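You operate a simulated robot arm through the tools that you are given. There is no shell and no other tool. Be economical: measure what you need, move in short steps, check, and stop when the job is done.

Carry out the task below with a simulated two-armed robot. There is one attempt and no reset: what you move stays moved.

Task
Take the cap off the water bottle and lay it down on the top of the wide green belt. Take the film roll on the top of the wide green belt and put it away on the low shelf of the wooden rack. Take the blue cups box from the open end of the infeed rollers and put it on the hopper of the blue feeder. Press the bay one button three times. Open the bench drawer. The order is free.

It is judged by the outcome, as a careful person would: the job done as asked, and still so three seconds after it is handed in. It fails if anything else is knocked over, pushed out of place, dropped, spilled or broken. Lids that push on must go on centred and level and be pressed home; caps that screw on are set level and turned clockwise until they are tight.

Robot
Two 7-joint arms with fingered hands on one trunk, on a base that drives. Base frame: it is fixed to the floor where the robot stands at the start and does not move with it; the origin is under the middle of the robot, x ahead of it, y to its left, z up; the surface under the hand at the start is at about z = 799. Lengths are in mm, angles in degrees, forces in N, time in s.
The left shoulder is at the start at [55, 158, 1069], the right one opposite. With the tool pointing down near the work surface each hand reaches from about 440 to 840 mm from the robot's upright axis, wherever it stands, measured 20 degrees to its own side. Places, roughly: bay one button [-1700, -1800, 800]; bench drawer [-4200, -1000, 700]; blue cups box [500, 1250, 750]; film roll (8x8x22 cm) [600, -300, 900]; hopper of the blue feeder [-4000, 2400, 900]; low shelf of the wooden rack [-2500, -200, 500]; water bottle [500, 0, 750]. Payload 4 kg a hand.
The TCP of each hand is the grasp point between the finger pads, 30 mm short of the fingertips. In the tool frame z runs along the fingers and y along their closing line. Largest opening 104 mm; the body of the gripper starts 35 mm behind the TCP. The gripper is a hand of 4 fingers: y runs from the thumb to the fingers, the wrist lies at [-15, -104, -178] in the tool frame, and closing takes about 1.5 s.
Orientation is that of the tool frame in the base frame, as a unit quaternion [x, y, z, w]. With the fingers straight down and the wrist toward the robot, the tool's x, y and z point along [0, 1, 0], [1, 0, 0] and [0, 0, -1] of the base frame.

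Tools
- The arms move only by the tool move_arm. It takes "left_series", "right_series" or both (then of equal length, played together; a hand with none holds still); each is a list of rows, each a list of 2 entries, a list of its own where there are three numbers: the shift along the base's x, y, z in units of 250 mm (1.0 is 250 mm), then the turn, a rotation vector about the base's x, y, z in units of 180 degrees (1.0 is 180 degrees). In form: [[[dx, dy, dz], [rx, ry, rz]], ...]. A call has 1 to 8 rows; each row is the pose to reach, as a shift and turn from the pose commanded when the call began. "left_grip" and "right_grip" are, for a hand that has rows, the gripper command, from -1 (shut) to 1 (fully open), values between in proportion, set as the call begins (left out, the last holds). A call with a number of a shift or a turn outside -1 to 1 is refused whole. Rows are played at 5 a second. More than 50 mm and 8.6 degrees between two rows, or a gripper value outside its range, and nothing of the call is played. Where a pose cannot be reached the arm comes as near as it can. A force on the tool above 40 N (or 10 N above the force at the start of the call, whichever is more), or a blocked arm, ends the call early, and 0.2 s more pass. The fingers move at their own pace (about 45 mm/s each) and stop on an object; they squeeze with about 30 N. The grip force told is the motor's: it shows also when the fingers shut on nothing. Time passes only in rows, and 0.2 s behind the last, so rows that repeat a pose let the fingers close. The reply holds the time, the measured pose of the TCP, the force on the tool along the base axes, the opening and the grip force, in the units named above and with some noise, with the torque about the TCP (base axes, N m) and any sound that the robot's microphone picked up.
- Cameras (640 x 400 px; columns grow to the right, rows downward): "scene" is now at [129.3, 1.4, 1254]; the picture's right is [-0.11, -0.99, 0.00], its down [-0.52, 0.06, -0.85] and it looks along [0.85, -0.10, -0.52] (base axes); focal length 255 px, centre (320, 200). "left" rides on the left gripper at [-61, -92, -130] in its tool frame; the picture's right is [-0.81, -0.28, 0.52], its down [0.53, -0.71, 0.45] and it looks along [0.24, 0.64, 0.72] (tool axes); focal length 275 px, centre (320, 200). "right" rides on the right gripper at [61, -92, -130] in its tool frame; the picture's right is [-0.81, 0.28, -0.52], its down [-0.53, -0.71, 0.46] and it looks along [-0.24, 0.65, 0.72] (tool axes); focal length 275 px, centre (320, 200). There is no depth. A picture from a camera that has moved, and an enlarged one, comes with that camera's place and axes in the base frame and with its lens. The place of the scene camera against the robot may be out by one fixed shift of up to 18 mm in any direction.
- camera(camera): a new picture of that camera. It takes no simulated time.
- lift_body(by): slides the trunk up (or, below 0, down) by that many mm; the arms and the scene camera ride with it, the base frame stays. It gives what a move gives, with no picture.
- drive_base(legs): drives the robot by 1 to 6 legs, each [ahead, turn to the left] in mm and degrees, along the robot's own axes; the way and the turn of a leg run together, so that a leg with both is an arc; at most 1500 mm and 180 degrees a leg. The arms and the cameras ride along, it lands a little off, and it stops where it bumps. It gives what a move gives.
- curl_fingers(index, middle, ring, thumb_bend, thumb_turn, hand): sets how far each is bent, from 0 (flat) to 1 (curled in); at 0.3 the hand is open as for a grip, at 0.7 the pads meet at the TCP. One left out holds its place. A second passes; each finger stops where it meets its share of the squeeze, and holds until it gets a number again. A gripper value or a shape takes the hand back. It gives what a move gives, with no picture; readings hold the bend of each and the force on the fingers (four entries, about 0 where the hand has none), thumb and palm. thumb_turn goes from beside the hand (0) to across from the fingers (1), as for a grip.
- preshape(shape, hand): the hand has 4 fingers and takes this shape, open, in about a second: jaw (thumb against the fingers, like two jaws); tri (thumb and two fingers); tip (a fingertip pinch); poke (one finger out to press); point (the index stretched); flat (the hand flat); cup (the hand cupped); fist (a fist). The gripper value then closes the fingers along that shape, each until it touches; the sizes above hold for jaw. It gives what a move gives, with no picture.
- aim_head(pan, tilt): turns the head with the scene camera to pan (to the left, within 80 degrees either way) and tilt (down, from -29 to 69), counted from straight ahead of the robot. It gives what a move gives.
- zoom(camera, box): a new picture of the part [left, top, right, bottom] of that camera's present view, enlarged. It takes no simulated time.
- job_done(): hands the job in; it is judged then, once.

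Go step by step. Nothing tells you exact positions but the pictures and the camera data: compare them with the known pose of the tool, close in by small moves and look again before you grip or let go. The budget is 165 turns and 138 pictures, counting those below and the enlarged ones. Unless the task says otherwise, let go and move clear before handing in.

The tools are called after "Call:" as a command line: name --argument value ..., lists and objects as JSON in quotes. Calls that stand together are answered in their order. move_arm: Moves the arms, as the interface text tells. Its arguments: {"type":"object","properties":{"left_series":{"type":"array"},"left_grip":{"type":"number"},"right_series":{"type":"array"},"right_grip":{"type":"number"}},"required":[]} The other tools are called the same way: lift_body (by) slides the trunk up or down; preshape (shape, hand) gives the hand a shape; curl_fingers (index, middle, ring, thumb_bend, thumb_turn, hand) moves the fingers one by one; drive_base (legs) drives the base; aim_head (pan, tilt) turns the head that bears the scene camera; camera (camera) takes a picture; zoom (camera, box) takes an enlarged picture of a part of a camera's view; job_done () hands the job in.

At the start:

```text
time_s: 0.0
left_position: [509.9, 123.6, 1140.2]
left_tcp_rot: [0.708, 0.707, 0.0, 0.0]
left_wrist_force: [-0.7, 0.3, 0.5]
left_torque: [0.0, 0.04, 0.03]
left_opening: 103.5
left_gripper_force: 0.0
left_shape: jaw
left_bend: [0.3, 0.3, 0.3, 0.3, 0.98]
left_finger forces: [0.1, 0.1, 0.1, 0.1, 0.0, 0.0]
right_position: [494.0, -290.6, 1083.8]
right_tcp_rot: [0.708, 0.706, -0.001, 0.0]
right_wrist_force: [0.0, 0.9, -0.9]
right_torque: [-0.01, 0.0, 0.01]
right_opening: 103.8
right_gripper_force: 0.0
right_shape: jaw
right_bend: [0.3, 0.3, 0.3, 0.3, 0.98]
right_finger forces: [0.0, 0.0, 0.0, 0.1, 0.1, 0.0]
trunk travel left (down, up): [-275.0, 232.0]
robot x, y, heading: [-1.5, 1.8, -0.0]
head pan, tilt: [-6.5, 30.6]
```

scene: 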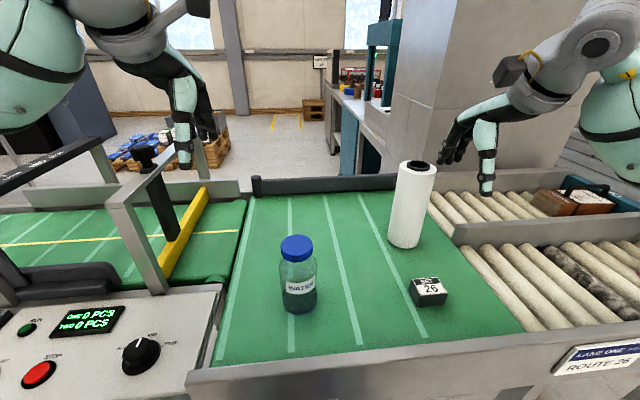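
right: 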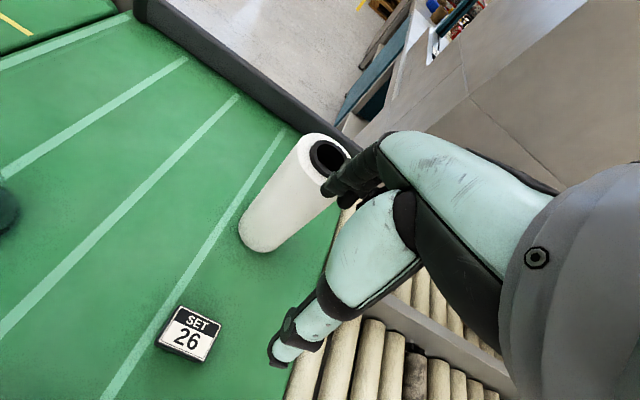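
left: 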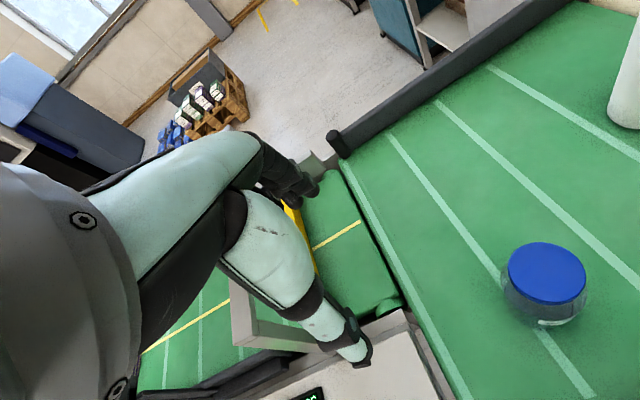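

The bottle stands near (480, -5) with its cap top at z≈945, and the film roll is near (640, -290). I'll bring the right hand in from the side to hold the bottle, and the left hand will unscrew the cap from above.

Call:
move_arm --right_series '[[[-0.007, 0.05, -0.02], [0.0444, 0, 0]], [[-0.014, 0.1, -0.06], [0.0889, 0, 0]], [[-0.021, 0.16, -0.11], [0.1333, 0, 0]], [[-0.028, 0.22, -0.18], [0.1778, 0, 0]], [[-0.035, 0.28, -0.26], [0.2222, 0, 0]], [[-0.042, 0.34, -0.34], [0.2667, 0, 0]], [[-0.049, 0.4, -0.42], [0.3111, 0, 0]], [[-0.056, 0.46, -0.496], [0.3555, 0, 0]]]' --right_grip 1

Call:
camera --camera "scene"

Call:
camera --camera "right"

```text
time_s: 1.8
left_position: [497.0, 124.0, 1146.0]
left_tcp_rot: [0.708, 0.706, 0.005, 0.003]
left_wrist_force: [0.0, 0.9, 0.5]
left_torque: [0.02, -0.02, 0.0]
left_opening: 104.0
left_gripper_force: 0.1
left_shape: jaw
left_bend: [0.3, 0.3, 0.3, 0.3, 0.98]
left_finger forces: [0.0, 0.1, 0.0, 0.1, 0.0, 0.0]
right_position: [466.8, -175.2, 966.3]
right_tcp_rot: [0.603, 0.596, 0.377, -0.373]
right_wrist_force: [-0.1, 0.2, 0.4]
right_torque: [0.07, 0.01, 0.01]
right_opening: 103.9
right_gripper_force: 0.1
right_shape: jaw
right_bend: [0.3, 0.3, 0.3, 0.3, 0.98]
right_finger forces: [0.1, 0.0, 0.0, 0.0, 0.1, 0.1]
trunk travel left (down, up): [-275.0, 232.0]
robot x, y, heading: [-0.6, -1.9, -0.2]
head pan, tilt: [-6.5, 30.6]
```

```text
134 pictures are left
camera scene: at [129.3, 1.2, 1254.0], right [-0.11, -0.99, 0.0], down [-0.52, 0.06, -0.85], along [0.85, -0.1, -0.52], focal length 255 px, centre (320, 200)
```

scene: 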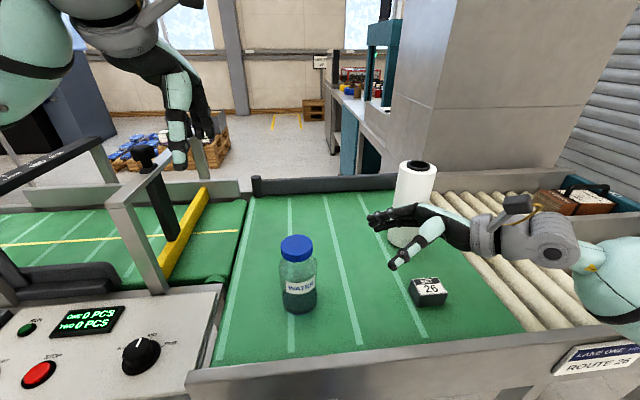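

```text
133 pictures are left
camera right: at [374.7, -263.8, 1077.2], right [0.27, -0.82, -0.5], down [-0.71, 0.18, -0.68], along [0.65, 0.54, -0.54], focal length 275 px, centre (320, 200)
```

right: 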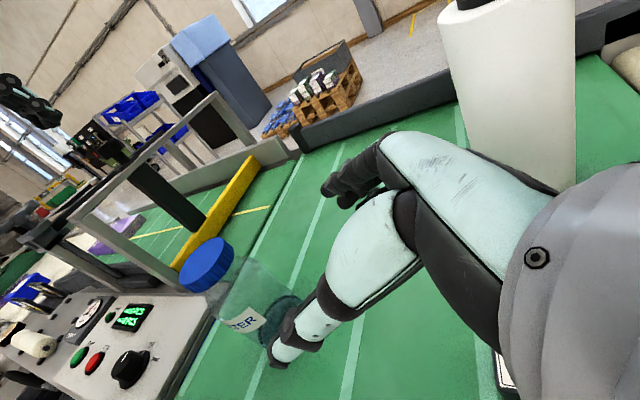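

The cap is at about (480, -6, 940). I'll lower the right hand beside the bottle, still clear of it.

Call:
move_arm --right_series '[[[0.02, 0.02, -0.12], [0, 0, 0]], [[0.04, 0.06, -0.24], [0, 0, 0]], [[0.05, 0.12, -0.34], [0, 0, 0]], [[0.05, 0.2, -0.4], [0, 0, 0]], [[0.05, 0.2, -0.4], [0, 0, 0]]]'

Call:
camera --camera "scene"

Call:
camera --camera "right"

Call:
camera --camera "left"

```text
time_s: 3.0
left_position: [496.1, 123.6, 1147.0]
left_tcp_rot: [0.708, 0.706, 0.005, 0.004]
left_wrist_force: [1.2, 0.1, 0.8]
left_torque: [0.03, 0.0, -0.05]
left_opening: 103.8
left_gripper_force: 0.1
left_shape: jaw
left_bend: [0.3, 0.3, 0.3, 0.3, 0.98]
left_finger forces: [0.1, 0.0, 0.1, 0.1, 0.0, 0.0]
right_position: [479.1, -125.3, 865.3]
right_tcp_rot: [0.603, 0.597, 0.377, -0.371]
right_wrist_force: [-0.5, 0.8, 0.4]
right_torque: [0.0, 0.0, 0.01]
right_opening: 104.0
right_gripper_force: 0.0
right_shape: jaw
right_bend: [0.3, 0.3, 0.3, 0.3, 0.98]
right_finger forces: [0.0, 0.1, 0.0, 0.1, 0.0, 0.1]
trunk travel left (down, up): [-275.0, 232.0]
robot x, y, heading: [-3.5, -2.1, 0.3]
head pan, tilt: [-6.5, 30.6]
```

```text
132 pictures are left
camera scene: at [129.0, 1.2, 1254.0], right [-0.11, -0.99, 0.0], down [-0.52, 0.06, -0.85], along [0.85, -0.1, -0.52], focal length 255 px, centre (320, 200)
```

scene: 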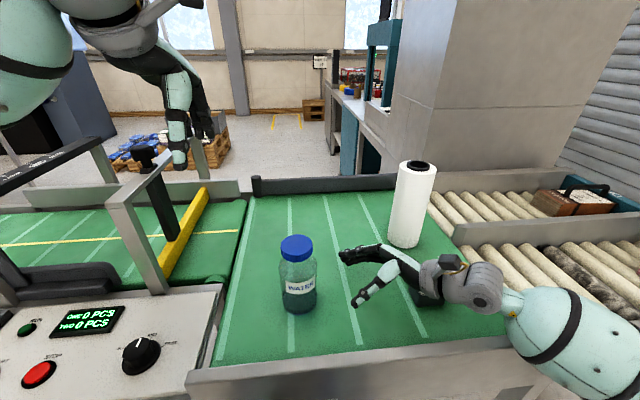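

```text
131 pictures are left
camera right: at [387.1, -213.9, 976.7], right [0.27, -0.82, -0.5], down [-0.71, 0.18, -0.68], along [0.65, 0.54, -0.54], focal length 275 px, centre (320, 200)
```

right: 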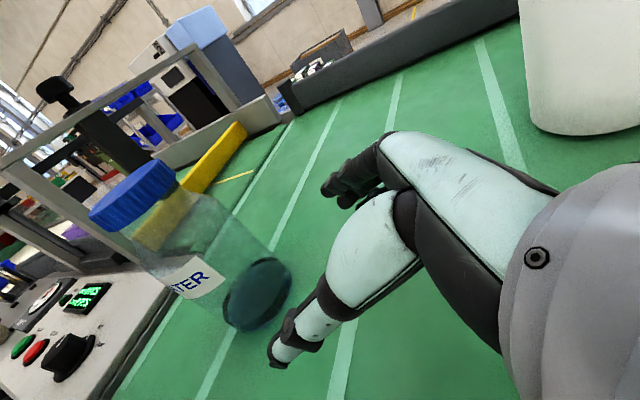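

```text
130 pictures are left
camera left: at [402.4, 62.0, 1274.2], right [-0.27, -0.81, -0.52], down [-0.71, 0.54, -0.46], along [0.65, 0.24, -0.72], focal length 275 px, centre (320, 200)
```

left: 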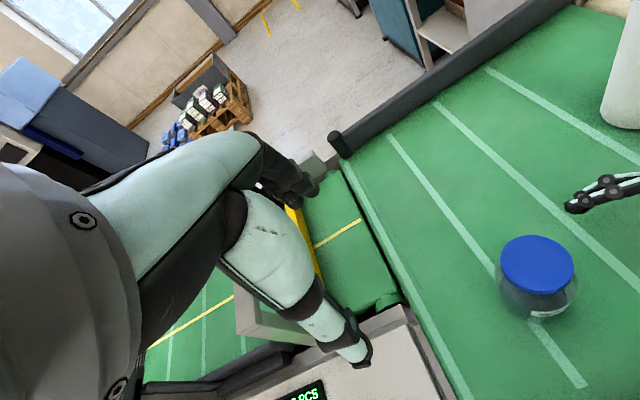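

The bottle axis works out to (475.5, -10), standing on z≈800. I'll slide the right hand around it and close.

Call:
move_arm --right_series '[[[-0.014, 0.09, -0.02], [0, 0, 0]], [[-0.014, 0.18, -0.03], [0, 0, 0]], [[-0.014, 0.27, -0.04], [0, 0, 0]], [[-0.014, 0.36, -0.04], [0, 0, 0]], [[-0.014, 0.44, -0.04], [0, 0, 0]], [[-0.014, 0.445, -0.04], [0, 0, 0]]]'

Call:
camera --camera "right"

Call:
camera --camera "left"

```text
time_s: 4.6
left_position: [475.9, 123.4, 1154.4]
left_tcp_rot: [0.707, 0.707, 0.012, 0.011]
left_wrist_force: [1.1, 1.3, 0.4]
left_torque: [-0.07, 0.02, -0.04]
left_opening: 103.8
left_gripper_force: 0.1
left_shape: jaw
left_bend: [0.3, 0.3, 0.3, 0.3, 0.98]
left_finger forces: [0.1, 0.0, 0.0, 0.1, 0.0, 0.1]
right_position: [457.3, -27.4, 879.0]
right_tcp_rot: [0.596, 0.606, 0.393, -0.35]
right_wrist_force: [1.2, 0.0, 1.4]
right_torque: [0.0, 0.01, -0.04]
right_opening: 104.1
right_gripper_force: 0.1
right_shape: jaw
right_bend: [0.3, 0.3, 0.3, 0.3, 0.98]
right_finger forces: [0.8, 0.0, 0.0, 0.0, 0.1, 0.1]
trunk travel left (down, up): [-275.0, 232.0]
robot x, y, heading: [-3.5, 2.4, -0.2]
head pan, tilt: [-6.5, 30.6]
stopped in row 6 (right hand): the arm was blocked; the commanded pose is now the measured one
```

```text
129 pictures are left
camera right: at [357.8, -114.3, 986.6], right [0.29, -0.83, -0.48], down [-0.67, 0.18, -0.72], along [0.69, 0.53, -0.5], focal length 275 px, centre (320, 200)
```

right: 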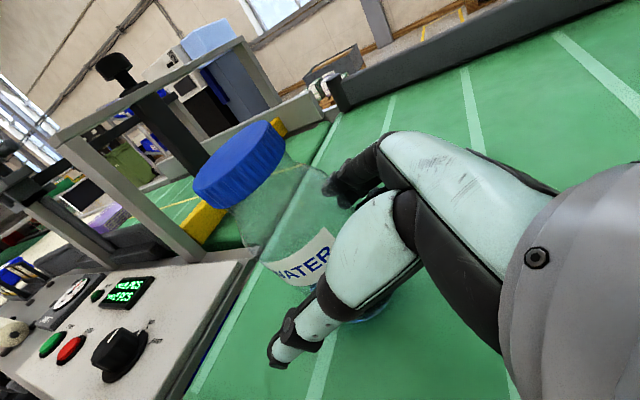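

```text
128 pictures are left
camera left: at [379.5, 62.5, 1280.8], right [-0.26, -0.81, -0.53], down [-0.7, 0.53, -0.48], along [0.67, 0.25, -0.7], focal length 275 px, centre (320, 200)
```

left: 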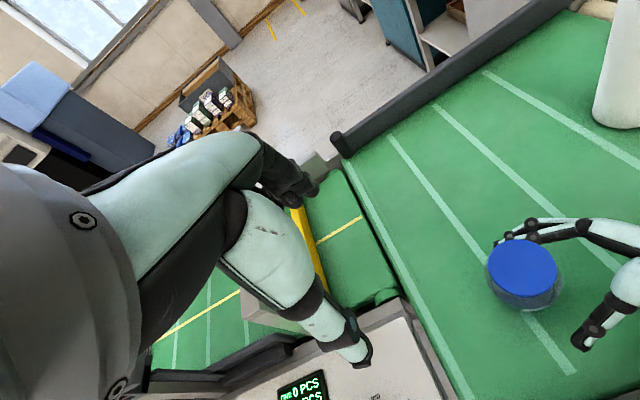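

The right arm reports a block with almost no tool force, and the left hand has drifted back too. I'll check the scene view to see what is touching.

Call:
camera --camera "scene"

```text
127 pictures are left
camera scene: at [56.4, 0.8, 1260.0], right [-0.12, -0.99, -0.01], down [-0.46, 0.06, -0.88], along [0.88, -0.1, -0.47], focal length 255 px, centre (320, 200)
```

scene: 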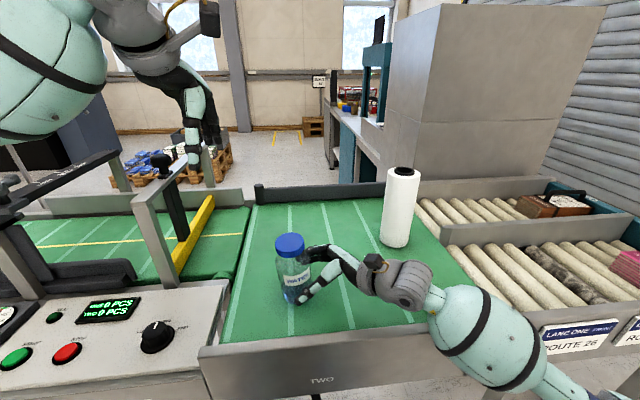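

The right elbow is pressing on the conveyor's front rail and tilting the robot back. I'll back the hand out the way it came, then raise the trunk.

Call:
move_arm --right_series '[[[0, -0.09, 0], [0, 0, 0]], [[0, -0.18, 0.02], [0, 0, 0]], [[0, -0.27, 0.06], [0, 0, 0]], [[0, -0.36, 0.14], [0, 0, 0]], [[0, -0.42, 0.26], [0, 0, 0]], [[0, -0.46, 0.38], [0, 0, 0]], [[0, -0.46, 0.5], [0, 0, 0]]]'

Call:
camera --camera "scene"

```text
time_s: 6.2
left_position: [512.9, 124.7, 1137.2]
left_tcp_rot: [0.708, 0.706, -0.001, -0.001]
left_wrist_force: [0.0, -0.9, -0.4]
left_torque: [-0.01, -0.02, 0.02]
left_opening: 103.6
left_gripper_force: 0.1
left_shape: jaw
left_bend: [0.3, 0.3, 0.3, 0.3, 0.98]
left_finger forces: [0.0, 0.0, 0.0, 0.1, 0.0, 0.1]
right_position: [490.9, -138.0, 982.5]
right_tcp_rot: [0.606, 0.597, 0.379, -0.364]
right_wrist_force: [0.3, -0.4, -0.1]
right_torque: [-0.01, 0.01, -0.03]
right_opening: 103.9
right_gripper_force: 0.1
right_shape: jaw
right_bend: [0.3, 0.3, 0.3, 0.3, 0.98]
right_finger forces: [0.1, 0.0, 0.0, 0.0, 0.0, 0.1]
trunk travel left (down, up): [-275.0, 232.0]
robot x, y, heading: [-3.3, -2.7, -0.3]
head pan, tilt: [-6.5, 30.6]
```

```text
126 pictures are left
camera scene: at [130.8, 1.5, 1253.7], right [-0.12, -0.99, 0.0], down [-0.52, 0.06, -0.85], along [0.85, -0.1, -0.52], focal length 255 px, centre (320, 200)
```

scene: 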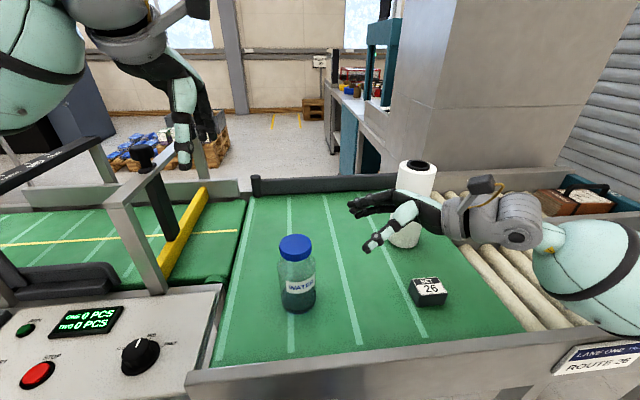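

The robot has recovered and nothing was displaced. I'll raise the trunk so the elbow clears the rail.

Call:
lift_body --by 200

Call:
move_arm --right_series '[[[-0.02, 0.0, -0.18], [0, 0, 0]], [[-0.04, 0.0, -0.36], [0, 0, 0]], [[-0.05, 0, -0.54], [0, 0, 0]], [[-0.06, 0, -0.72], [0, 0, 0]], [[-0.06, 0, -0.88], [0, 0, 0]], [[-0.06, 0, -1.0], [0, 0, 0]], [[-0.06, 0, -1.0], [0, 0, 0]]]'

Call:
camera --camera "scene"

```text
time_s: 8.4
left_position: [513.1, 124.5, 1339.4]
left_tcp_rot: [0.707, 0.707, 0.0, -0.001]
left_wrist_force: [0.9, 0.4, -0.6]
left_torque: [0.01, -0.01, 0.01]
left_opening: 104.1
left_gripper_force: 0.0
left_shape: jaw
left_bend: [0.3, 0.3, 0.3, 0.3, 0.98]
left_finger forces: [0.1, 0.1, 0.1, 0.1, 0.0, 0.0]
right_position: [489.7, -139.3, 1182.9]
right_tcp_rot: [0.606, 0.597, 0.38, -0.363]
right_wrist_force: [-0.3, -0.6, 0.1]
right_torque: [0.02, 0.0, -0.01]
right_opening: 104.1
right_gripper_force: 0.0
right_shape: jaw
right_bend: [0.3, 0.3, 0.3, 0.3, 0.98]
right_finger forces: [0.1, 0.1, 0.1, 0.0, 0.0, 0.0]
trunk travel left (down, up): [-475.0, 32.0]
robot x, y, heading: [1.1, 0.6, -0.1]
head pan, tilt: [-6.5, 30.6]
```

```text
time_s: 10.0
left_position: [511.9, 123.9, 1339.7]
left_tcp_rot: [0.707, 0.707, 0.0, 0.0]
left_wrist_force: [-0.6, -0.6, 0.0]
left_torque: [-0.02, -0.03, 0.02]
left_opening: 104.0
left_gripper_force: 0.1
left_shape: jaw
left_bend: [0.3, 0.3, 0.3, 0.3, 0.98]
left_finger forces: [0.0, 0.1, 0.0, 0.0, 0.0, 0.0]
right_position: [474.8, -140.9, 932.3]
right_tcp_rot: [0.606, 0.597, 0.381, -0.363]
right_wrist_force: [0.4, -0.8, -0.2]
right_torque: [0.04, 0.03, -0.02]
right_opening: 104.0
right_gripper_force: 0.0
right_shape: jaw
right_bend: [0.3, 0.3, 0.3, 0.3, 0.98]
right_finger forces: [0.0, 0.0, 0.0, 0.0, 0.0, 0.0]
trunk travel left (down, up): [-475.0, 32.0]
robot x, y, heading: [0.3, 0.6, -0.0]
head pan, tilt: [-6.5, 30.6]
```

```text
125 pictures are left
camera scene: at [131.5, 1.2, 1454.5], right [-0.12, -0.99, 0.0], down [-0.52, 0.06, -0.85], along [0.85, -0.1, -0.52], focal length 255 px, centre (320, 200)
```

scene: 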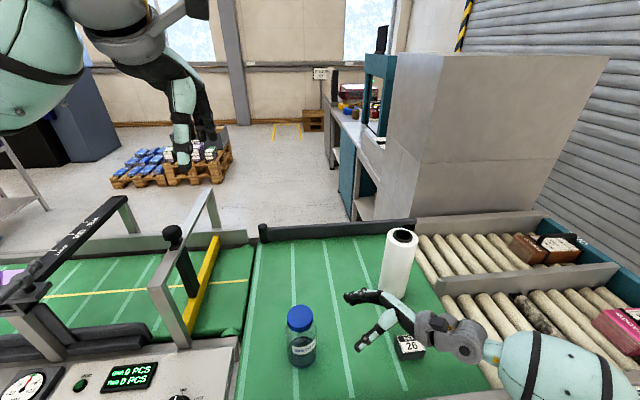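

Tilt looks normal now. I'll lower to bottle height and slide in, watching the left hand's position for any lean.

Call:
move_arm --right_series '[[[0.0, 0.02, -0.12], [0, 0, 0]], [[0.0, 0.05, -0.22], [0, 0, 0]], [[0.0, 0.08, -0.28], [0, 0, 0]], [[0.0, 0.16, -0.28], [0, 0, 0]], [[0, 0.24, -0.28], [0, 0, 0]], [[0, 0.3, -0.29], [0, 0, 0]], [[0, 0.36, -0.3], [0, 0, 0]], [[0, 0.36, -0.3], [0, 0, 0]]]'

Call:
camera --camera "scene"

Call:
camera --camera "right"

```text
time_s: 11.8
left_position: [512.7, 124.2, 1339.0]
left_tcp_rot: [0.708, 0.706, 0.001, -0.001]
left_wrist_force: [0.5, -0.1, 0.6]
left_torque: [-0.04, 0.02, -0.01]
left_opening: 103.8
left_gripper_force: 0.0
left_shape: jaw
left_bend: [0.3, 0.3, 0.3, 0.3, 0.98]
left_finger forces: [0.0, 0.0, 0.0, 0.1, 0.1, 0.0]
right_position: [474.1, -50.0, 857.5]
right_tcp_rot: [0.607, 0.596, 0.379, -0.364]
right_wrist_force: [1.0, -0.3, 0.3]
right_torque: [0.01, -0.03, 0.01]
right_opening: 103.9
right_gripper_force: 0.0
right_shape: jaw
right_bend: [0.3, 0.3, 0.3, 0.3, 0.98]
right_finger forces: [0.0, 0.1, 0.0, 0.1, 0.0, 0.1]
trunk travel left (down, up): [-475.0, 32.0]
robot x, y, heading: [1.7, 2.1, -0.3]
head pan, tilt: [-6.5, 30.6]
```

```text
124 pictures are left
camera scene: at [131.6, 1.0, 1454.5], right [-0.12, -0.99, 0.0], down [-0.52, 0.06, -0.85], along [0.85, -0.1, -0.52], focal length 255 px, centre (320, 200)
```

scene: 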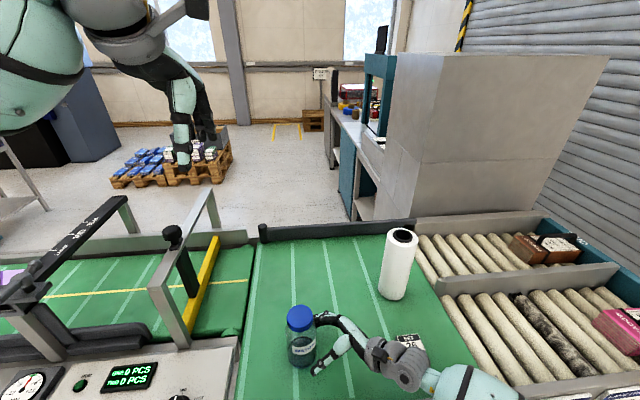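

```text
123 pictures are left
camera right: at [380.6, -136.8, 968.7], right [0.26, -0.83, -0.49], down [-0.7, 0.19, -0.69], along [0.67, 0.52, -0.53], focal length 275 px, centre (320, 200)
```

right: 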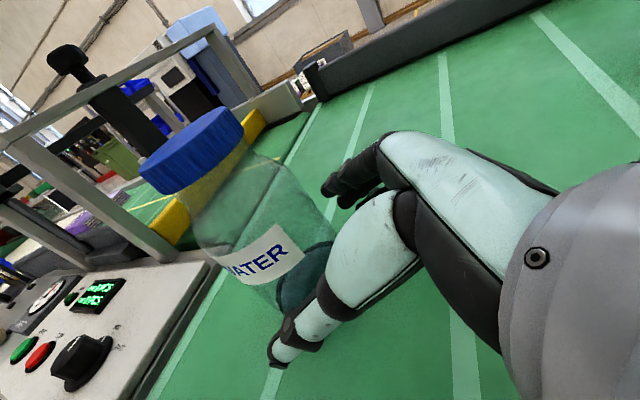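

No lean this time. I'll slide in the last bit and close on the bottle.

Call:
move_arm --right_series '[[[0.004, 0.06, 0], [0, 0, 0]], [[0.004, 0.12, 0], [0, 0, 0]]]'

Call:
move_arm --right_series '[[[0, 0, 0], [0, 0, 0]], [[0, 0, 0], [0, 0, 0]], [[0, 0, 0], [0, 0, 0]], [[0, 0, 0], [0, 0, 0]], [[0, 0, 0], [0, 0, 0]], [[0, 0, 0], [0, 0, 0]], [[0, 0, 0], [0, 0, 0]]]' --right_grip -1

Call:
camera --camera "right"

Call:
camera --camera "left"

```text
time_s: 12.4
left_position: [513.1, 124.5, 1338.8]
left_tcp_rot: [0.708, 0.706, 0.0, -0.002]
left_wrist_force: [0.6, -0.4, -0.5]
left_torque: [-0.02, 0.0, -0.01]
left_opening: 104.3
left_gripper_force: 0.1
left_shape: jaw
left_bend: [0.3, 0.3, 0.3, 0.3, 0.98]
left_finger forces: [0.0, 0.0, 0.1, 0.0, 0.1, 0.1]
right_position: [476.8, -21.0, 858.5]
right_tcp_rot: [0.606, 0.597, 0.38, -0.363]
right_wrist_force: [0.2, 0.0, -0.4]
right_torque: [-0.02, 0.05, 0.04]
right_opening: 104.1
right_gripper_force: 0.1
right_shape: jaw
right_bend: [0.3, 0.3, 0.3, 0.3, 0.98]
right_finger forces: [0.0, 0.0, 0.0, 0.0, 0.0, 0.0]
trunk travel left (down, up): [-475.0, 32.0]
robot x, y, heading: [-4.5, -2.9, -0.0]
head pan, tilt: [-6.5, 30.6]
```

```text
time_s: 14.0
left_position: [512.7, 124.2, 1338.7]
left_tcp_rot: [0.708, 0.707, 0.0, 0.0]
left_wrist_force: [-0.5, 0.0, 0.5]
left_torque: [-0.02, 0.01, -0.01]
left_opening: 104.1
left_gripper_force: 0.1
left_shape: jaw
left_bend: [0.3, 0.3, 0.3, 0.3, 0.98]
left_finger forces: [0.1, 0.0, 0.1, 0.0, 0.0, 0.1]
right_position: [476.2, -20.9, 857.6]
right_tcp_rot: [0.606, 0.597, 0.381, -0.363]
right_wrist_force: [0.9, -0.4, 0.6]
right_torque: [-0.09, -0.03, 0.0]
right_opening: 61.5
right_gripper_force: 29.7
right_shape: jaw
right_bend: [0.74, 0.38, 0.37, 0.67, 1.0]
right_finger forces: [15.2, 7.9, 4.3, 0.0, 27.9, 0.0]
trunk travel left (down, up): [-475.0, 32.0]
robot x, y, heading: [-1.3, 1.3, 0.1]
head pan, tilt: [-6.5, 30.6]
```

```text
122 pictures are left
camera right: at [381.7, -106.8, 969.2], right [0.26, -0.83, -0.49], down [-0.7, 0.19, -0.69], along [0.67, 0.52, -0.53], focal length 275 px, centre (320, 200)
```

right: 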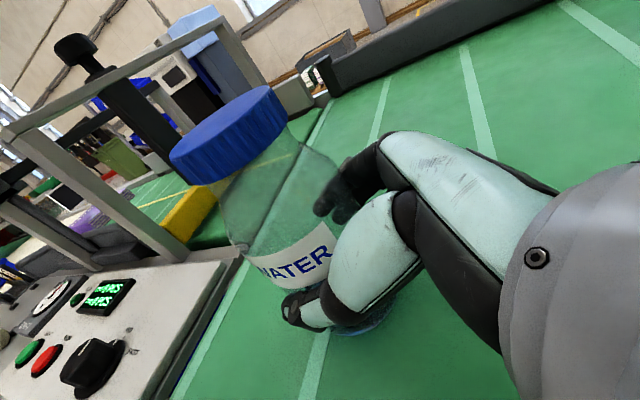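

```text
121 pictures are left
camera left: at [420.5, 62.6, 1468.1], right [-0.28, -0.81, -0.52], down [-0.71, 0.53, -0.45], along [0.64, 0.24, -0.72], focal length 275 px, centre (320, 200)
```

left: 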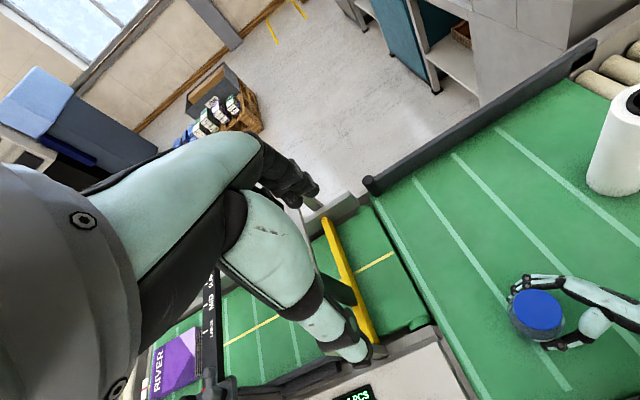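

The right hand holds the bottle, and the cap centre is at about (475, -14, 942). I'll bring the left hand over the cap, pre-turned clockwise so it has room to unscrew.

Call:
move_arm --left_series '[[[-0.018, -0.07, -0.12], [0, 0, -0.033]], [[-0.036, -0.14, -0.24], [0, 0, -0.067]], [[-0.055, -0.21, -0.36], [0, 0, -0.1]], [[-0.073, -0.28, -0.48], [0, 0, -0.133]], [[-0.09, -0.35, -0.6], [0, 0, -0.167]], [[-0.11, -0.42, -0.72], [0, 0, -0.2]], [[-0.13, -0.49, -0.84], [0, 0, -0.233]], [[-0.148, -0.552, -0.96], [0, 0, -0.267]]]' --left_grip 1

Call:
move_arm --left_series '[[[0, 0, -0.12], [0, 0, 0]], [[0, 0, -0.24], [0, 0, 0]], [[0, 0, -0.24], [0, 0, 0]]]'

Call:
camera --camera "left"

Call:
camera --camera "scene"

```text
time_s: 15.8
left_position: [474.5, -14.7, 1098.0]
left_tcp_rot: [0.934, 0.356, 0.001, 0.0]
left_wrist_force: [-0.2, 0.7, 0.6]
left_torque: [0.0, 0.0, 0.01]
left_opening: 104.0
left_gripper_force: 0.0
left_shape: jaw
left_bend: [0.3, 0.3, 0.3, 0.3, 0.98]
left_finger forces: [0.0, 0.0, 0.0, 0.0, 0.0, 0.0]
right_position: [475.2, -20.0, 858.6]
right_tcp_rot: [0.606, 0.596, 0.381, -0.363]
right_wrist_force: [-0.1, 0.2, -0.6]
right_torque: [-0.06, 0.02, 0.0]
right_opening: 61.5
right_gripper_force: 29.6
right_shape: jaw
right_bend: [0.74, 0.38, 0.37, 0.67, 1.0]
right_finger forces: [14.9, 7.7, 4.2, 0.1, 28.3, 0.1]
trunk travel left (down, up): [-475.0, 32.0]
robot x, y, heading: [-2.6, 4.3, -0.2]
head pan, tilt: [-6.5, 30.6]
```

```text
time_s: 16.6
left_position: [474.7, -14.0, 1038.1]
left_tcp_rot: [0.934, 0.357, 0.0, -0.001]
left_wrist_force: [0.2, 0.3, -0.8]
left_torque: [-0.02, 0.02, 0.04]
left_opening: 104.0
left_gripper_force: 0.1
left_shape: jaw
left_bend: [0.3, 0.3, 0.3, 0.3, 0.98]
left_finger forces: [0.0, 0.1, 0.1, 0.0, 0.1, 0.0]
right_position: [475.7, -20.6, 858.3]
right_tcp_rot: [0.606, 0.597, 0.382, -0.363]
right_wrist_force: [-0.2, 0.7, -0.2]
right_torque: [-0.04, -0.03, 0.0]
right_opening: 61.2
right_gripper_force: 29.6
right_shape: jaw
right_bend: [0.74, 0.38, 0.37, 0.67, 1.0]
right_finger forces: [14.9, 7.8, 4.1, 0.0, 28.1, 0.0]
trunk travel left (down, up): [-475.0, 32.0]
robot x, y, heading: [0.2, 1.1, 0.2]
head pan, tilt: [-6.5, 30.6]
```

```text
120 pictures are left
camera left: at [367.3, 13.0, 1168.0], right [-0.79, -0.34, -0.52], down [-0.08, 0.89, -0.45], along [0.61, -0.32, -0.72], focal length 275 px, centre (320, 200)
```

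left: 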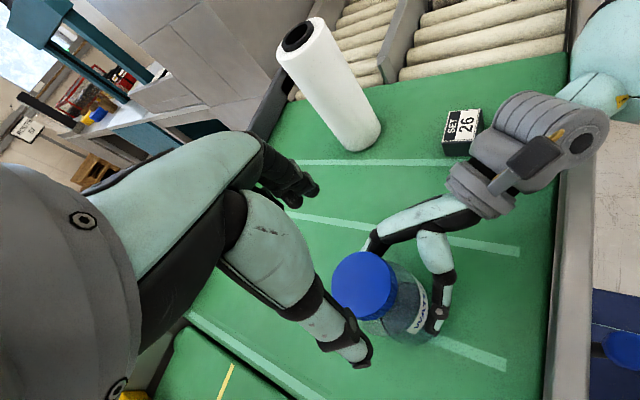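

```text
119 pictures are left
camera scene: at [131.7, 1.0, 1454.5], right [-0.12, -0.99, 0.0], down [-0.52, 0.06, -0.85], along [0.85, -0.1, -0.52], focal length 255 px, centre (320, 200)
```

scene: 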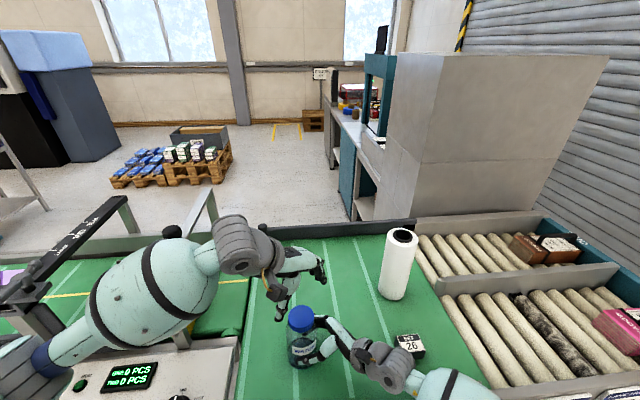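

Aligned over the cap. I'll lower the hand onto it and close.

Call:
move_arm --left_series '[[[0, 0.004, -0.1], [0, 0, 0]], [[0, 0.004, -0.2], [0, 0, 0]], [[0, 0.004, -0.28], [0, 0, 0]], [[0, 0.004, -0.36], [0, 0, 0]], [[0, 0.004, -0.36], [0, 0, 0]]]'

Call:
camera --camera "left"

Call:
camera --camera "right"

```text
time_s: 17.8
left_position: [474.7, -14.2, 949.7]
left_tcp_rot: [0.934, 0.357, 0.0, 0.0]
left_wrist_force: [-0.2, 0.7, 0.5]
left_torque: [-0.01, -0.01, -0.01]
left_opening: 103.9
left_gripper_force: 0.1
left_shape: jaw
left_bend: [0.3, 0.3, 0.3, 0.3, 0.98]
left_finger forces: [0.0, 0.0, 0.0, 0.1, 0.0, 0.1]
right_position: [475.0, -20.0, 857.6]
right_tcp_rot: [0.606, 0.596, 0.381, -0.363]
right_wrist_force: [0.0, -0.2, 0.6]
right_torque: [-0.04, -0.02, -0.01]
right_opening: 60.9
right_gripper_force: 29.6
right_shape: jaw
right_bend: [0.74, 0.38, 0.37, 0.67, 1.0]
right_finger forces: [14.9, 7.6, 4.2, 0.0, 28.3, 0.0]
trunk travel left (down, up): [-475.0, 32.0]
robot x, y, heading: [1.1, -0.1, -0.3]
head pan, tilt: [-6.5, 30.6]
```

```text
118 pictures are left
camera left: at [368.1, 14.0, 1078.5], right [-0.79, -0.34, -0.52], down [-0.08, 0.89, -0.45], along [0.61, -0.32, -0.72], focal length 275 px, centre (320, 200)
```

left: 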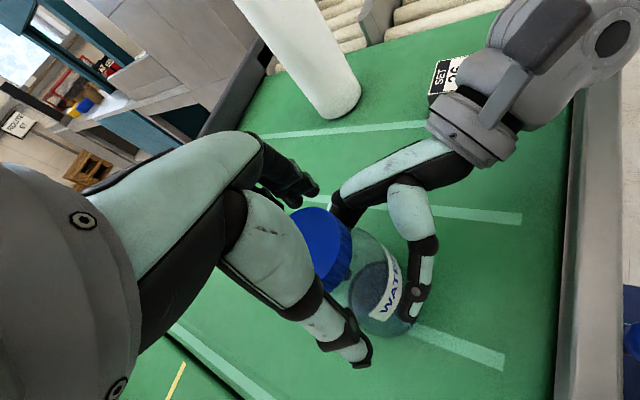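

```text
117 pictures are left
camera right: at [381.6, -106.8, 969.2], right [0.26, -0.83, -0.49], down [-0.7, 0.19, -0.69], along [0.67, 0.52, -0.53], focal length 275 px, centre (320, 200)
```

right: 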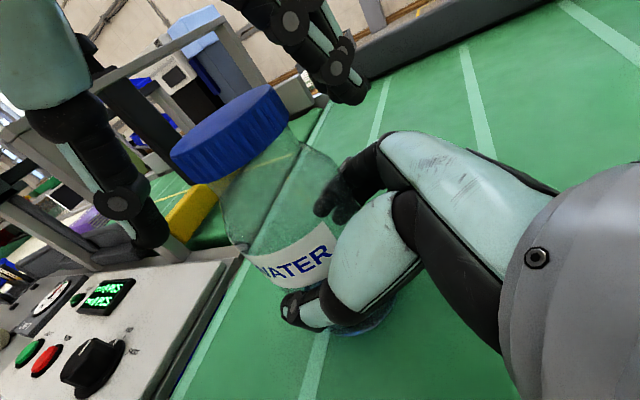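

The fingers straddle the cap evenly. I'll close on it.

Call:
move_arm --left_series '[[[0, 0, 0], [0, 0, 0]], [[0, 0, 0], [0, 0, 0]], [[0, 0, 0], [0, 0, 0]], [[0, 0, 0], [0, 0, 0]], [[0, 0, 0], [0, 0, 0]], [[0, 0, 0], [0, 0, 0]], [[0, 0, 0], [0, 0, 0]]]' --left_grip -1

Call:
camera --camera "right"

```text
time_s: 19.4
left_position: [474.1, -13.1, 948.8]
left_tcp_rot: [0.934, 0.358, 0.0, -0.001]
left_wrist_force: [-0.4, -0.6, -1.2]
left_torque: [-0.08, -0.04, -0.02]
left_opening: 42.3
left_gripper_force: 30.7
left_shape: jaw
left_bend: [0.74, 0.48, 0.53, 0.73, 1.0]
left_finger forces: [15.5, 8.2, 2.9, 0.0, 26.7, 0.1]
right_position: [475.7, -20.4, 857.8]
right_tcp_rot: [0.606, 0.596, 0.382, -0.362]
right_wrist_force: [-0.1, 0.0, 1.7]
right_torque: [0.03, -0.02, -0.03]
right_opening: 61.0
right_gripper_force: 30.2
right_shape: jaw
right_bend: [0.74, 0.38, 0.37, 0.67, 0.99]
right_finger forces: [14.7, 7.7, 3.9, 0.0, 28.0, 0.1]
trunk travel left (down, up): [-475.0, 32.0]
robot x, y, heading: [2.7, -2.5, 0.1]
head pan, tilt: [-6.5, 30.6]
```

```text
116 pictures are left
camera right: at [381.6, -106.7, 969.3], right [0.26, -0.83, -0.49], down [-0.7, 0.19, -0.69], along [0.67, 0.52, -0.53], focal length 275 px, centre (320, 200)
```

right: 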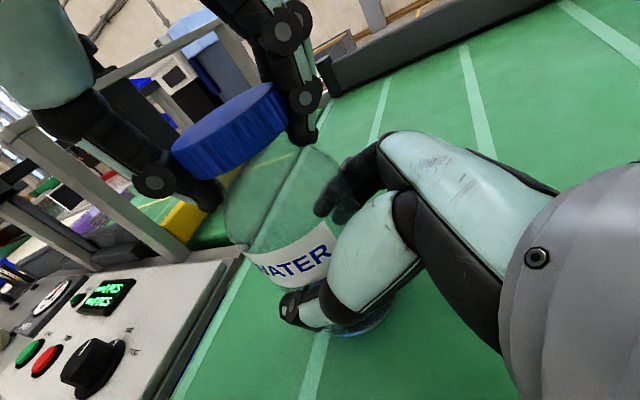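

Both hands grip. I'll turn the cap counter-clockwise by about 40° and watch the torque and the bottle.

Call:
move_arm --left_series '[[[0, 0, 0], [0, 0, 0.04]], [[0, 0, 0], [0, 0, 0.08]], [[0, 0, 0.004], [0, 0, 0.12]], [[0, 0, 0.004], [0, 0, 0.16]], [[0, 0, 0.006], [0, 0, 0.2]], [[0, 0, 0.006], [0, 0, 0.24]], [[0, 0, 0.008], [0, 0, 0.28]], [[0, 0, 0.008], [0, 0, 0.32]]]'

Call:
camera --camera "right"

Call:
camera --camera "left"

```text
time_s: 21.2
left_position: [474.8, -14.3, 951.6]
left_tcp_rot: [0.647, 0.762, -0.001, -0.001]
left_wrist_force: [3.8, -14.1, -3.2]
left_torque: [-1.02, -0.5, -0.89]
left_opening: 38.1
left_gripper_force: 29.8
left_shape: jaw
left_bend: [0.75, 0.46, 0.42, 0.73, 1.0]
left_finger forces: [27.7, 18.7, 10.4, 0.0, 23.1, 0.0]
right_position: [474.5, -20.1, 858.6]
right_tcp_rot: [0.605, 0.597, 0.38, -0.364]
right_wrist_force: [-3.8, 15.4, 5.6]
right_torque: [-0.13, 0.01, 0.93]
right_opening: 61.4
right_gripper_force: 30.3
right_shape: jaw
right_bend: [0.73, 0.39, 0.37, 0.67, 0.99]
right_finger forces: [22.8, 7.6, 5.5, 0.0, 33.4, 0.0]
trunk travel left (down, up): [-475.0, 32.0]
robot x, y, heading: [-2.1, -0.5, -0.0]
head pan, tilt: [-6.5, 30.6]
```

```text
115 pictures are left
camera right: at [380.9, -106.3, 969.5], right [0.26, -0.83, -0.49], down [-0.7, 0.19, -0.69], along [0.66, 0.53, -0.53], focal length 275 px, centre (320, 200)
```

right: 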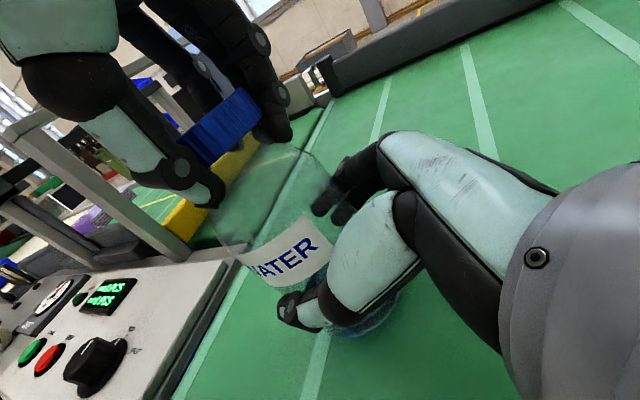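

```text
114 pictures are left
camera left: at [394.1, -90.0, 1081.0], right [-0.14, -0.85, -0.52], down [-0.79, 0.41, -0.46], along [0.6, 0.34, -0.73], focal length 275 px, centre (320, 200)
```

left: 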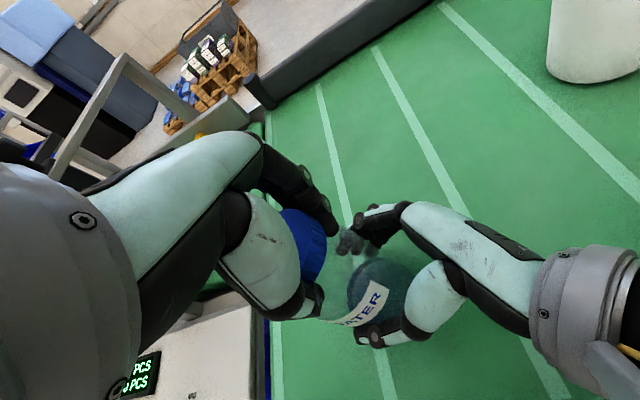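

The hand turned without the bottle turning. I'll zoom in to see whether the cap rose or the fingers slipped.

Call:
zoom --camera "right" --box '[140, 60, 380, 210]'

```text
2.67 times, centred on (260, 135) of right
camera zoom: at [380.9, -106.3, 969.5], right [0.26, -0.83, -0.49], down [-0.7, 0.19, -0.69], along [0.66, 0.53, -0.53], focal length 734 px, centre (480, 373)
```

zoom: 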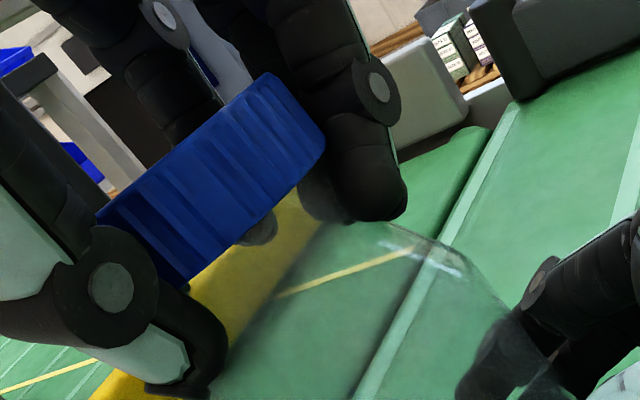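

A fingertip is visible under the cap, so the cap may already be loose. I'll lift gently and look.

Call:
move_arm --left_series '[[[0, 0, 0.02], [0, 0, 0]], [[0, 0, 0.04], [0, 0, 0]], [[0, 0, 0.06], [0, 0, 0]]]'

Call:
camera --camera "right"

```text
time_s: 22.0
left_position: [475.3, -11.5, 966.1]
left_tcp_rot: [0.645, 0.764, 0.001, -0.003]
left_wrist_force: [5.3, -3.3, -15.6]
left_torque: [-0.26, 0.06, -0.23]
left_opening: 28.4
left_gripper_force: 29.9
left_shape: jaw
left_bend: [0.76, 0.51, 0.42, 0.84, 1.0]
left_finger forces: [0.0, 9.7, 3.7, 0.1, 15.2, 0.0]
right_position: [476.0, -21.0, 857.9]
right_tcp_rot: [0.607, 0.597, 0.381, -0.361]
right_wrist_force: [-6.7, 2.5, 16.3]
right_torque: [0.0, -0.55, 0.31]
right_opening: 60.1
right_gripper_force: 29.6
right_shape: jaw
right_bend: [0.74, 0.39, 0.34, 0.66, 0.99]
right_finger forces: [15.0, 8.0, 7.1, 0.0, 33.3, 0.1]
trunk travel left (down, up): [-475.0, 32.0]
robot x, y, heading: [-1.9, 0.4, 0.1]
head pan, tilt: [-6.5, 30.6]
```

```text
112 pictures are left
camera right: at [381.8, -107.6, 969.7], right [0.26, -0.83, -0.49], down [-0.7, 0.19, -0.69], along [0.67, 0.52, -0.53], focal length 275 px, centre (320, 200)
```

right: 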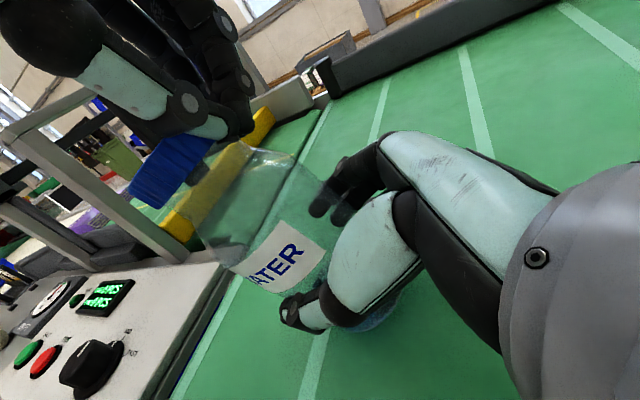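

The fingers are slipping over the cap and the bottle is leaning a little. I'll let go with the left hand, rise and look.

Call:
move_arm --left_series '[[[0, 0, 0], [0, 0, 0]], [[0, 0, 0], [0, 0, 0]], [[0, 0, 0], [0, 0, 0]], [[0, 0, 0], [0, 0, 0]], [[0, 0, 0], [0, 0, 0]], [[0, 0, 0.1], [0, 0, 0]], [[0, 0, 0.25], [0, 0, 0]], [[0, 0, 0.4], [0, 0, 0]]]' --left_grip 1

Call:
camera --camera "right"

Call:
camera --camera "left"

Call:
zoom --camera "scene" --box '[220, 270, 380, 400]'

```text
time_s: 23.8
left_position: [473.4, -15.0, 1065.5]
left_tcp_rot: [0.647, 0.763, 0.001, -0.002]
left_wrist_force: [0.1, -1.2, -0.1]
left_torque: [-0.01, 0.0, -0.01]
left_opening: 103.6
left_gripper_force: 0.1
left_shape: jaw
left_bend: [0.3, 0.3, 0.3, 0.3, 0.98]
left_finger forces: [0.0, 0.0, 0.0, 0.0, 0.0, 0.0]
right_position: [474.8, -21.5, 858.1]
right_tcp_rot: [0.605, 0.597, 0.382, -0.363]
right_wrist_force: [3.6, -4.8, 7.4]
right_torque: [-0.05, -0.23, -0.14]
right_opening: 60.2
right_gripper_force: 29.7
right_shape: jaw
right_bend: [0.74, 0.38, 0.34, 0.68, 0.99]
right_finger forces: [16.7, 8.3, 5.5, 0.1, 27.8, 0.0]
trunk travel left (down, up): [-475.0, 32.0]
robot x, y, heading: [1.2, 2.8, 0.2]
head pan, tilt: [-6.5, 30.6]
```

```text
111 pictures are left
camera right: at [380.5, -108.3, 969.2], right [0.26, -0.83, -0.49], down [-0.7, 0.19, -0.69], along [0.67, 0.52, -0.53], focal length 275 px, centre (320, 200)
```

right: 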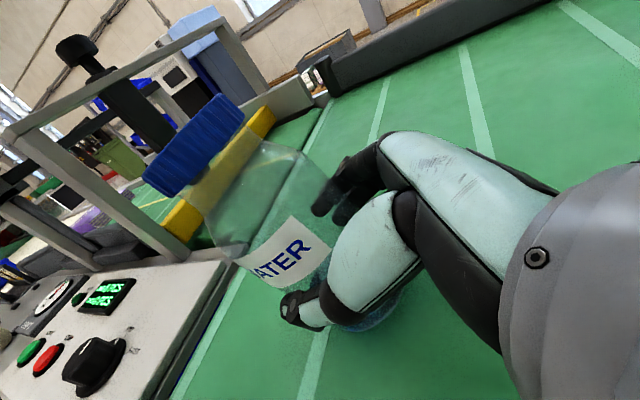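

```text
110 pictures are left
camera left: at [393.2, -91.1, 1195.7], right [-0.14, -0.84, -0.52], down [-0.79, 0.41, -0.45], along [0.59, 0.35, -0.73], focal length 275 px, centre (320, 200)
```

left: 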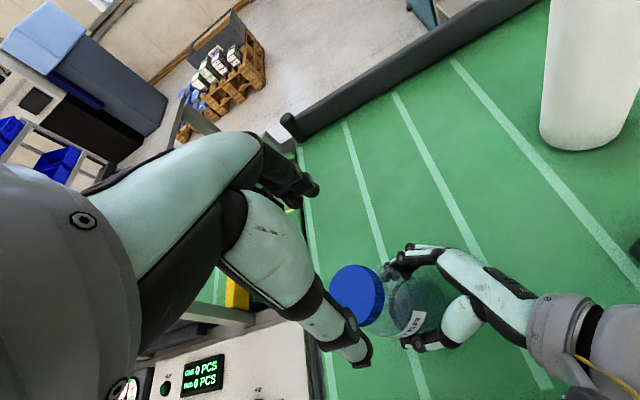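

```text
3.08 times, centred on (300, 335) of scene
camera zoom: at [130.3, -1.6, 1454.6], right [-0.12, -0.99, 0.0], down [-0.52, 0.06, -0.85], along [0.85, -0.1, -0.52], focal length 785 px, centre (382, -215)
```

zoom: 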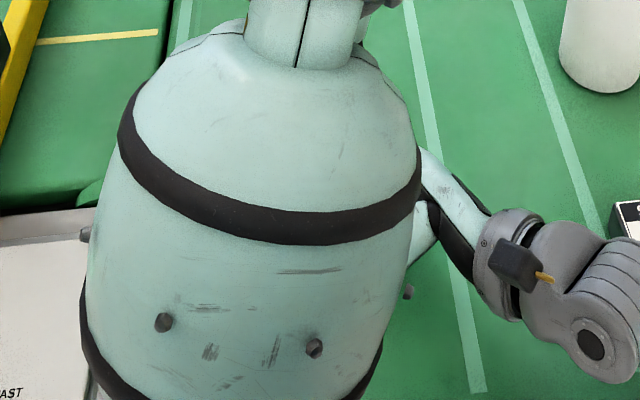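

Call:
zoom --camera "right" --box '[120, 70, 380, 350]'

Call:
zoom --camera "left" --box '[290, 220, 490, 380]'

```text
1.43 times, centred on (250, 210) of right
camera zoom: at [380.5, -108.3, 969.2], right [0.26, -0.83, -0.49], down [-0.7, 0.19, -0.69], along [0.67, 0.52, -0.53], focal length 393 px, centre (420, 186)
```

zoom: 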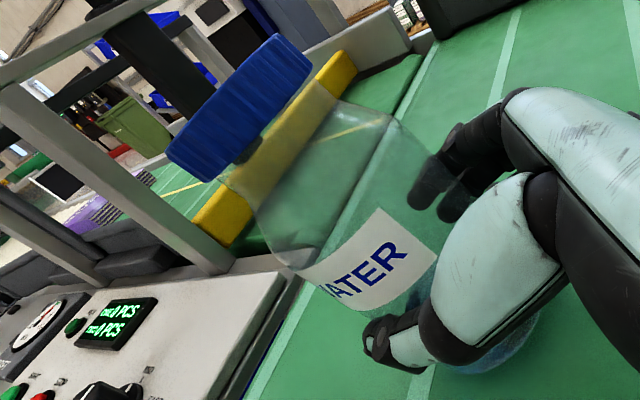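

```text
2.50 times, centred on (390, 300) of left
camera zoom: at [393.2, -91.1, 1195.7], right [-0.14, -0.84, -0.52], down [-0.79, 0.41, -0.45], along [0.59, 0.35, -0.73], focal length 688 px, centre (145, -50)
```

zoom: 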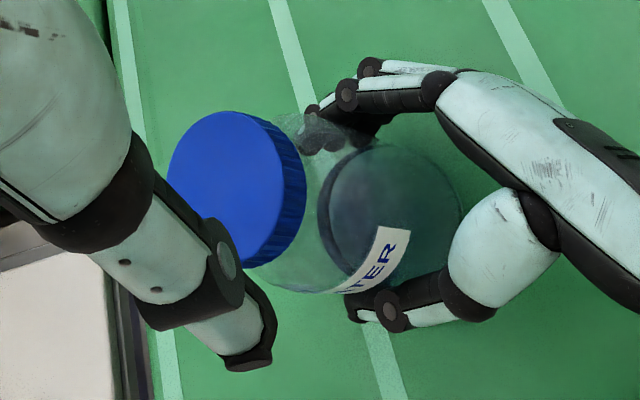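

The cap has risen on its thread, so it is unscrewing, but the bottle leans about 14° toward +y in the grip. I'll roll the right hand to stand it upright.

Call:
move_arm --right_series '[[[0, 0, 0.008], [0.017, 0, 0]], [[0, 0, 0.012], [0.034, 0, 0]], [[0, 0, 0.012], [0.05, 0, 0]], [[0, 0, 0.012], [0.067, 0, 0]]]'

Call:
camera --camera "right"

Call:
camera --camera "left"

```text
time_s: 24.8
left_position: [475.6, -13.3, 1065.9]
left_tcp_rot: [0.646, 0.763, 0.0, -0.002]
left_wrist_force: [0.4, -0.6, 1.0]
left_torque: [0.01, 0.04, -0.01]
left_opening: 103.7
left_gripper_force: 0.2
left_shape: jaw
left_bend: [0.3, 0.3, 0.3, 0.3, 0.98]
left_finger forces: [0.0, 0.1, 0.0, 0.0, 0.1, 0.1]
right_position: [476.2, -21.4, 859.4]
right_tcp_rot: [0.565, 0.554, 0.441, -0.424]
right_wrist_force: [-0.2, -0.5, -1.6]
right_torque: [-0.01, -0.02, 0.02]
right_opening: 60.1
right_gripper_force: 29.6
right_shape: jaw
right_bend: [0.74, 0.39, 0.35, 0.68, 0.99]
right_finger forces: [15.3, 7.7, 3.9, 0.0, 29.1, 0.0]
trunk travel left (down, up): [-475.0, 32.0]
robot x, y, heading: [-1.7, -0.8, -0.1]
head pan, tilt: [-6.5, 30.6]
```

```text
106 pictures are left
camera right: at [382.2, -129.3, 950.3], right [0.26, -0.71, -0.65], down [-0.7, 0.33, -0.64], along [0.66, 0.62, -0.41], focal length 275 px, centre (320, 200)
```

right: 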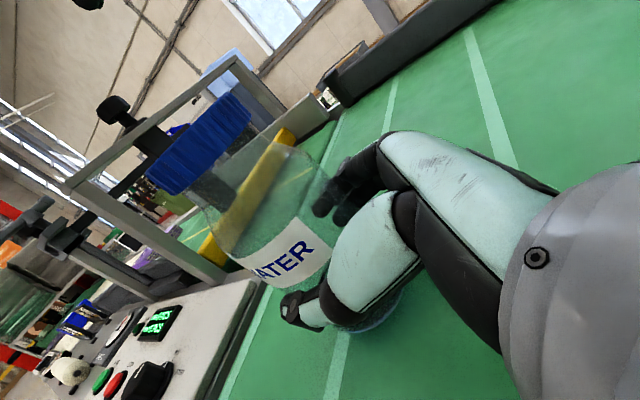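

```text
105 pictures are left
camera left: at [395.0, -89.2, 1195.2], right [-0.14, -0.84, -0.52], down [-0.79, 0.41, -0.45], along [0.59, 0.35, -0.73], focal length 275 px, centre (320, 200)
```

left: 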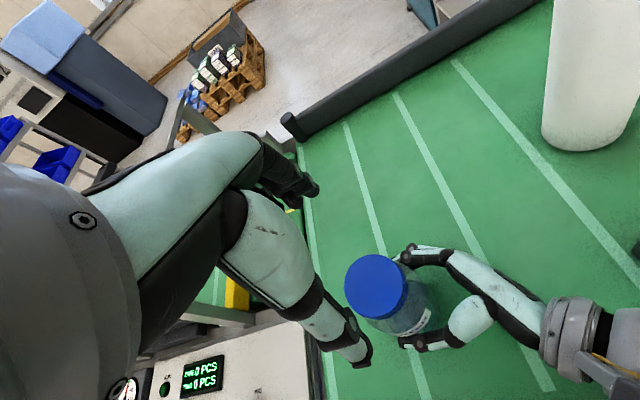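

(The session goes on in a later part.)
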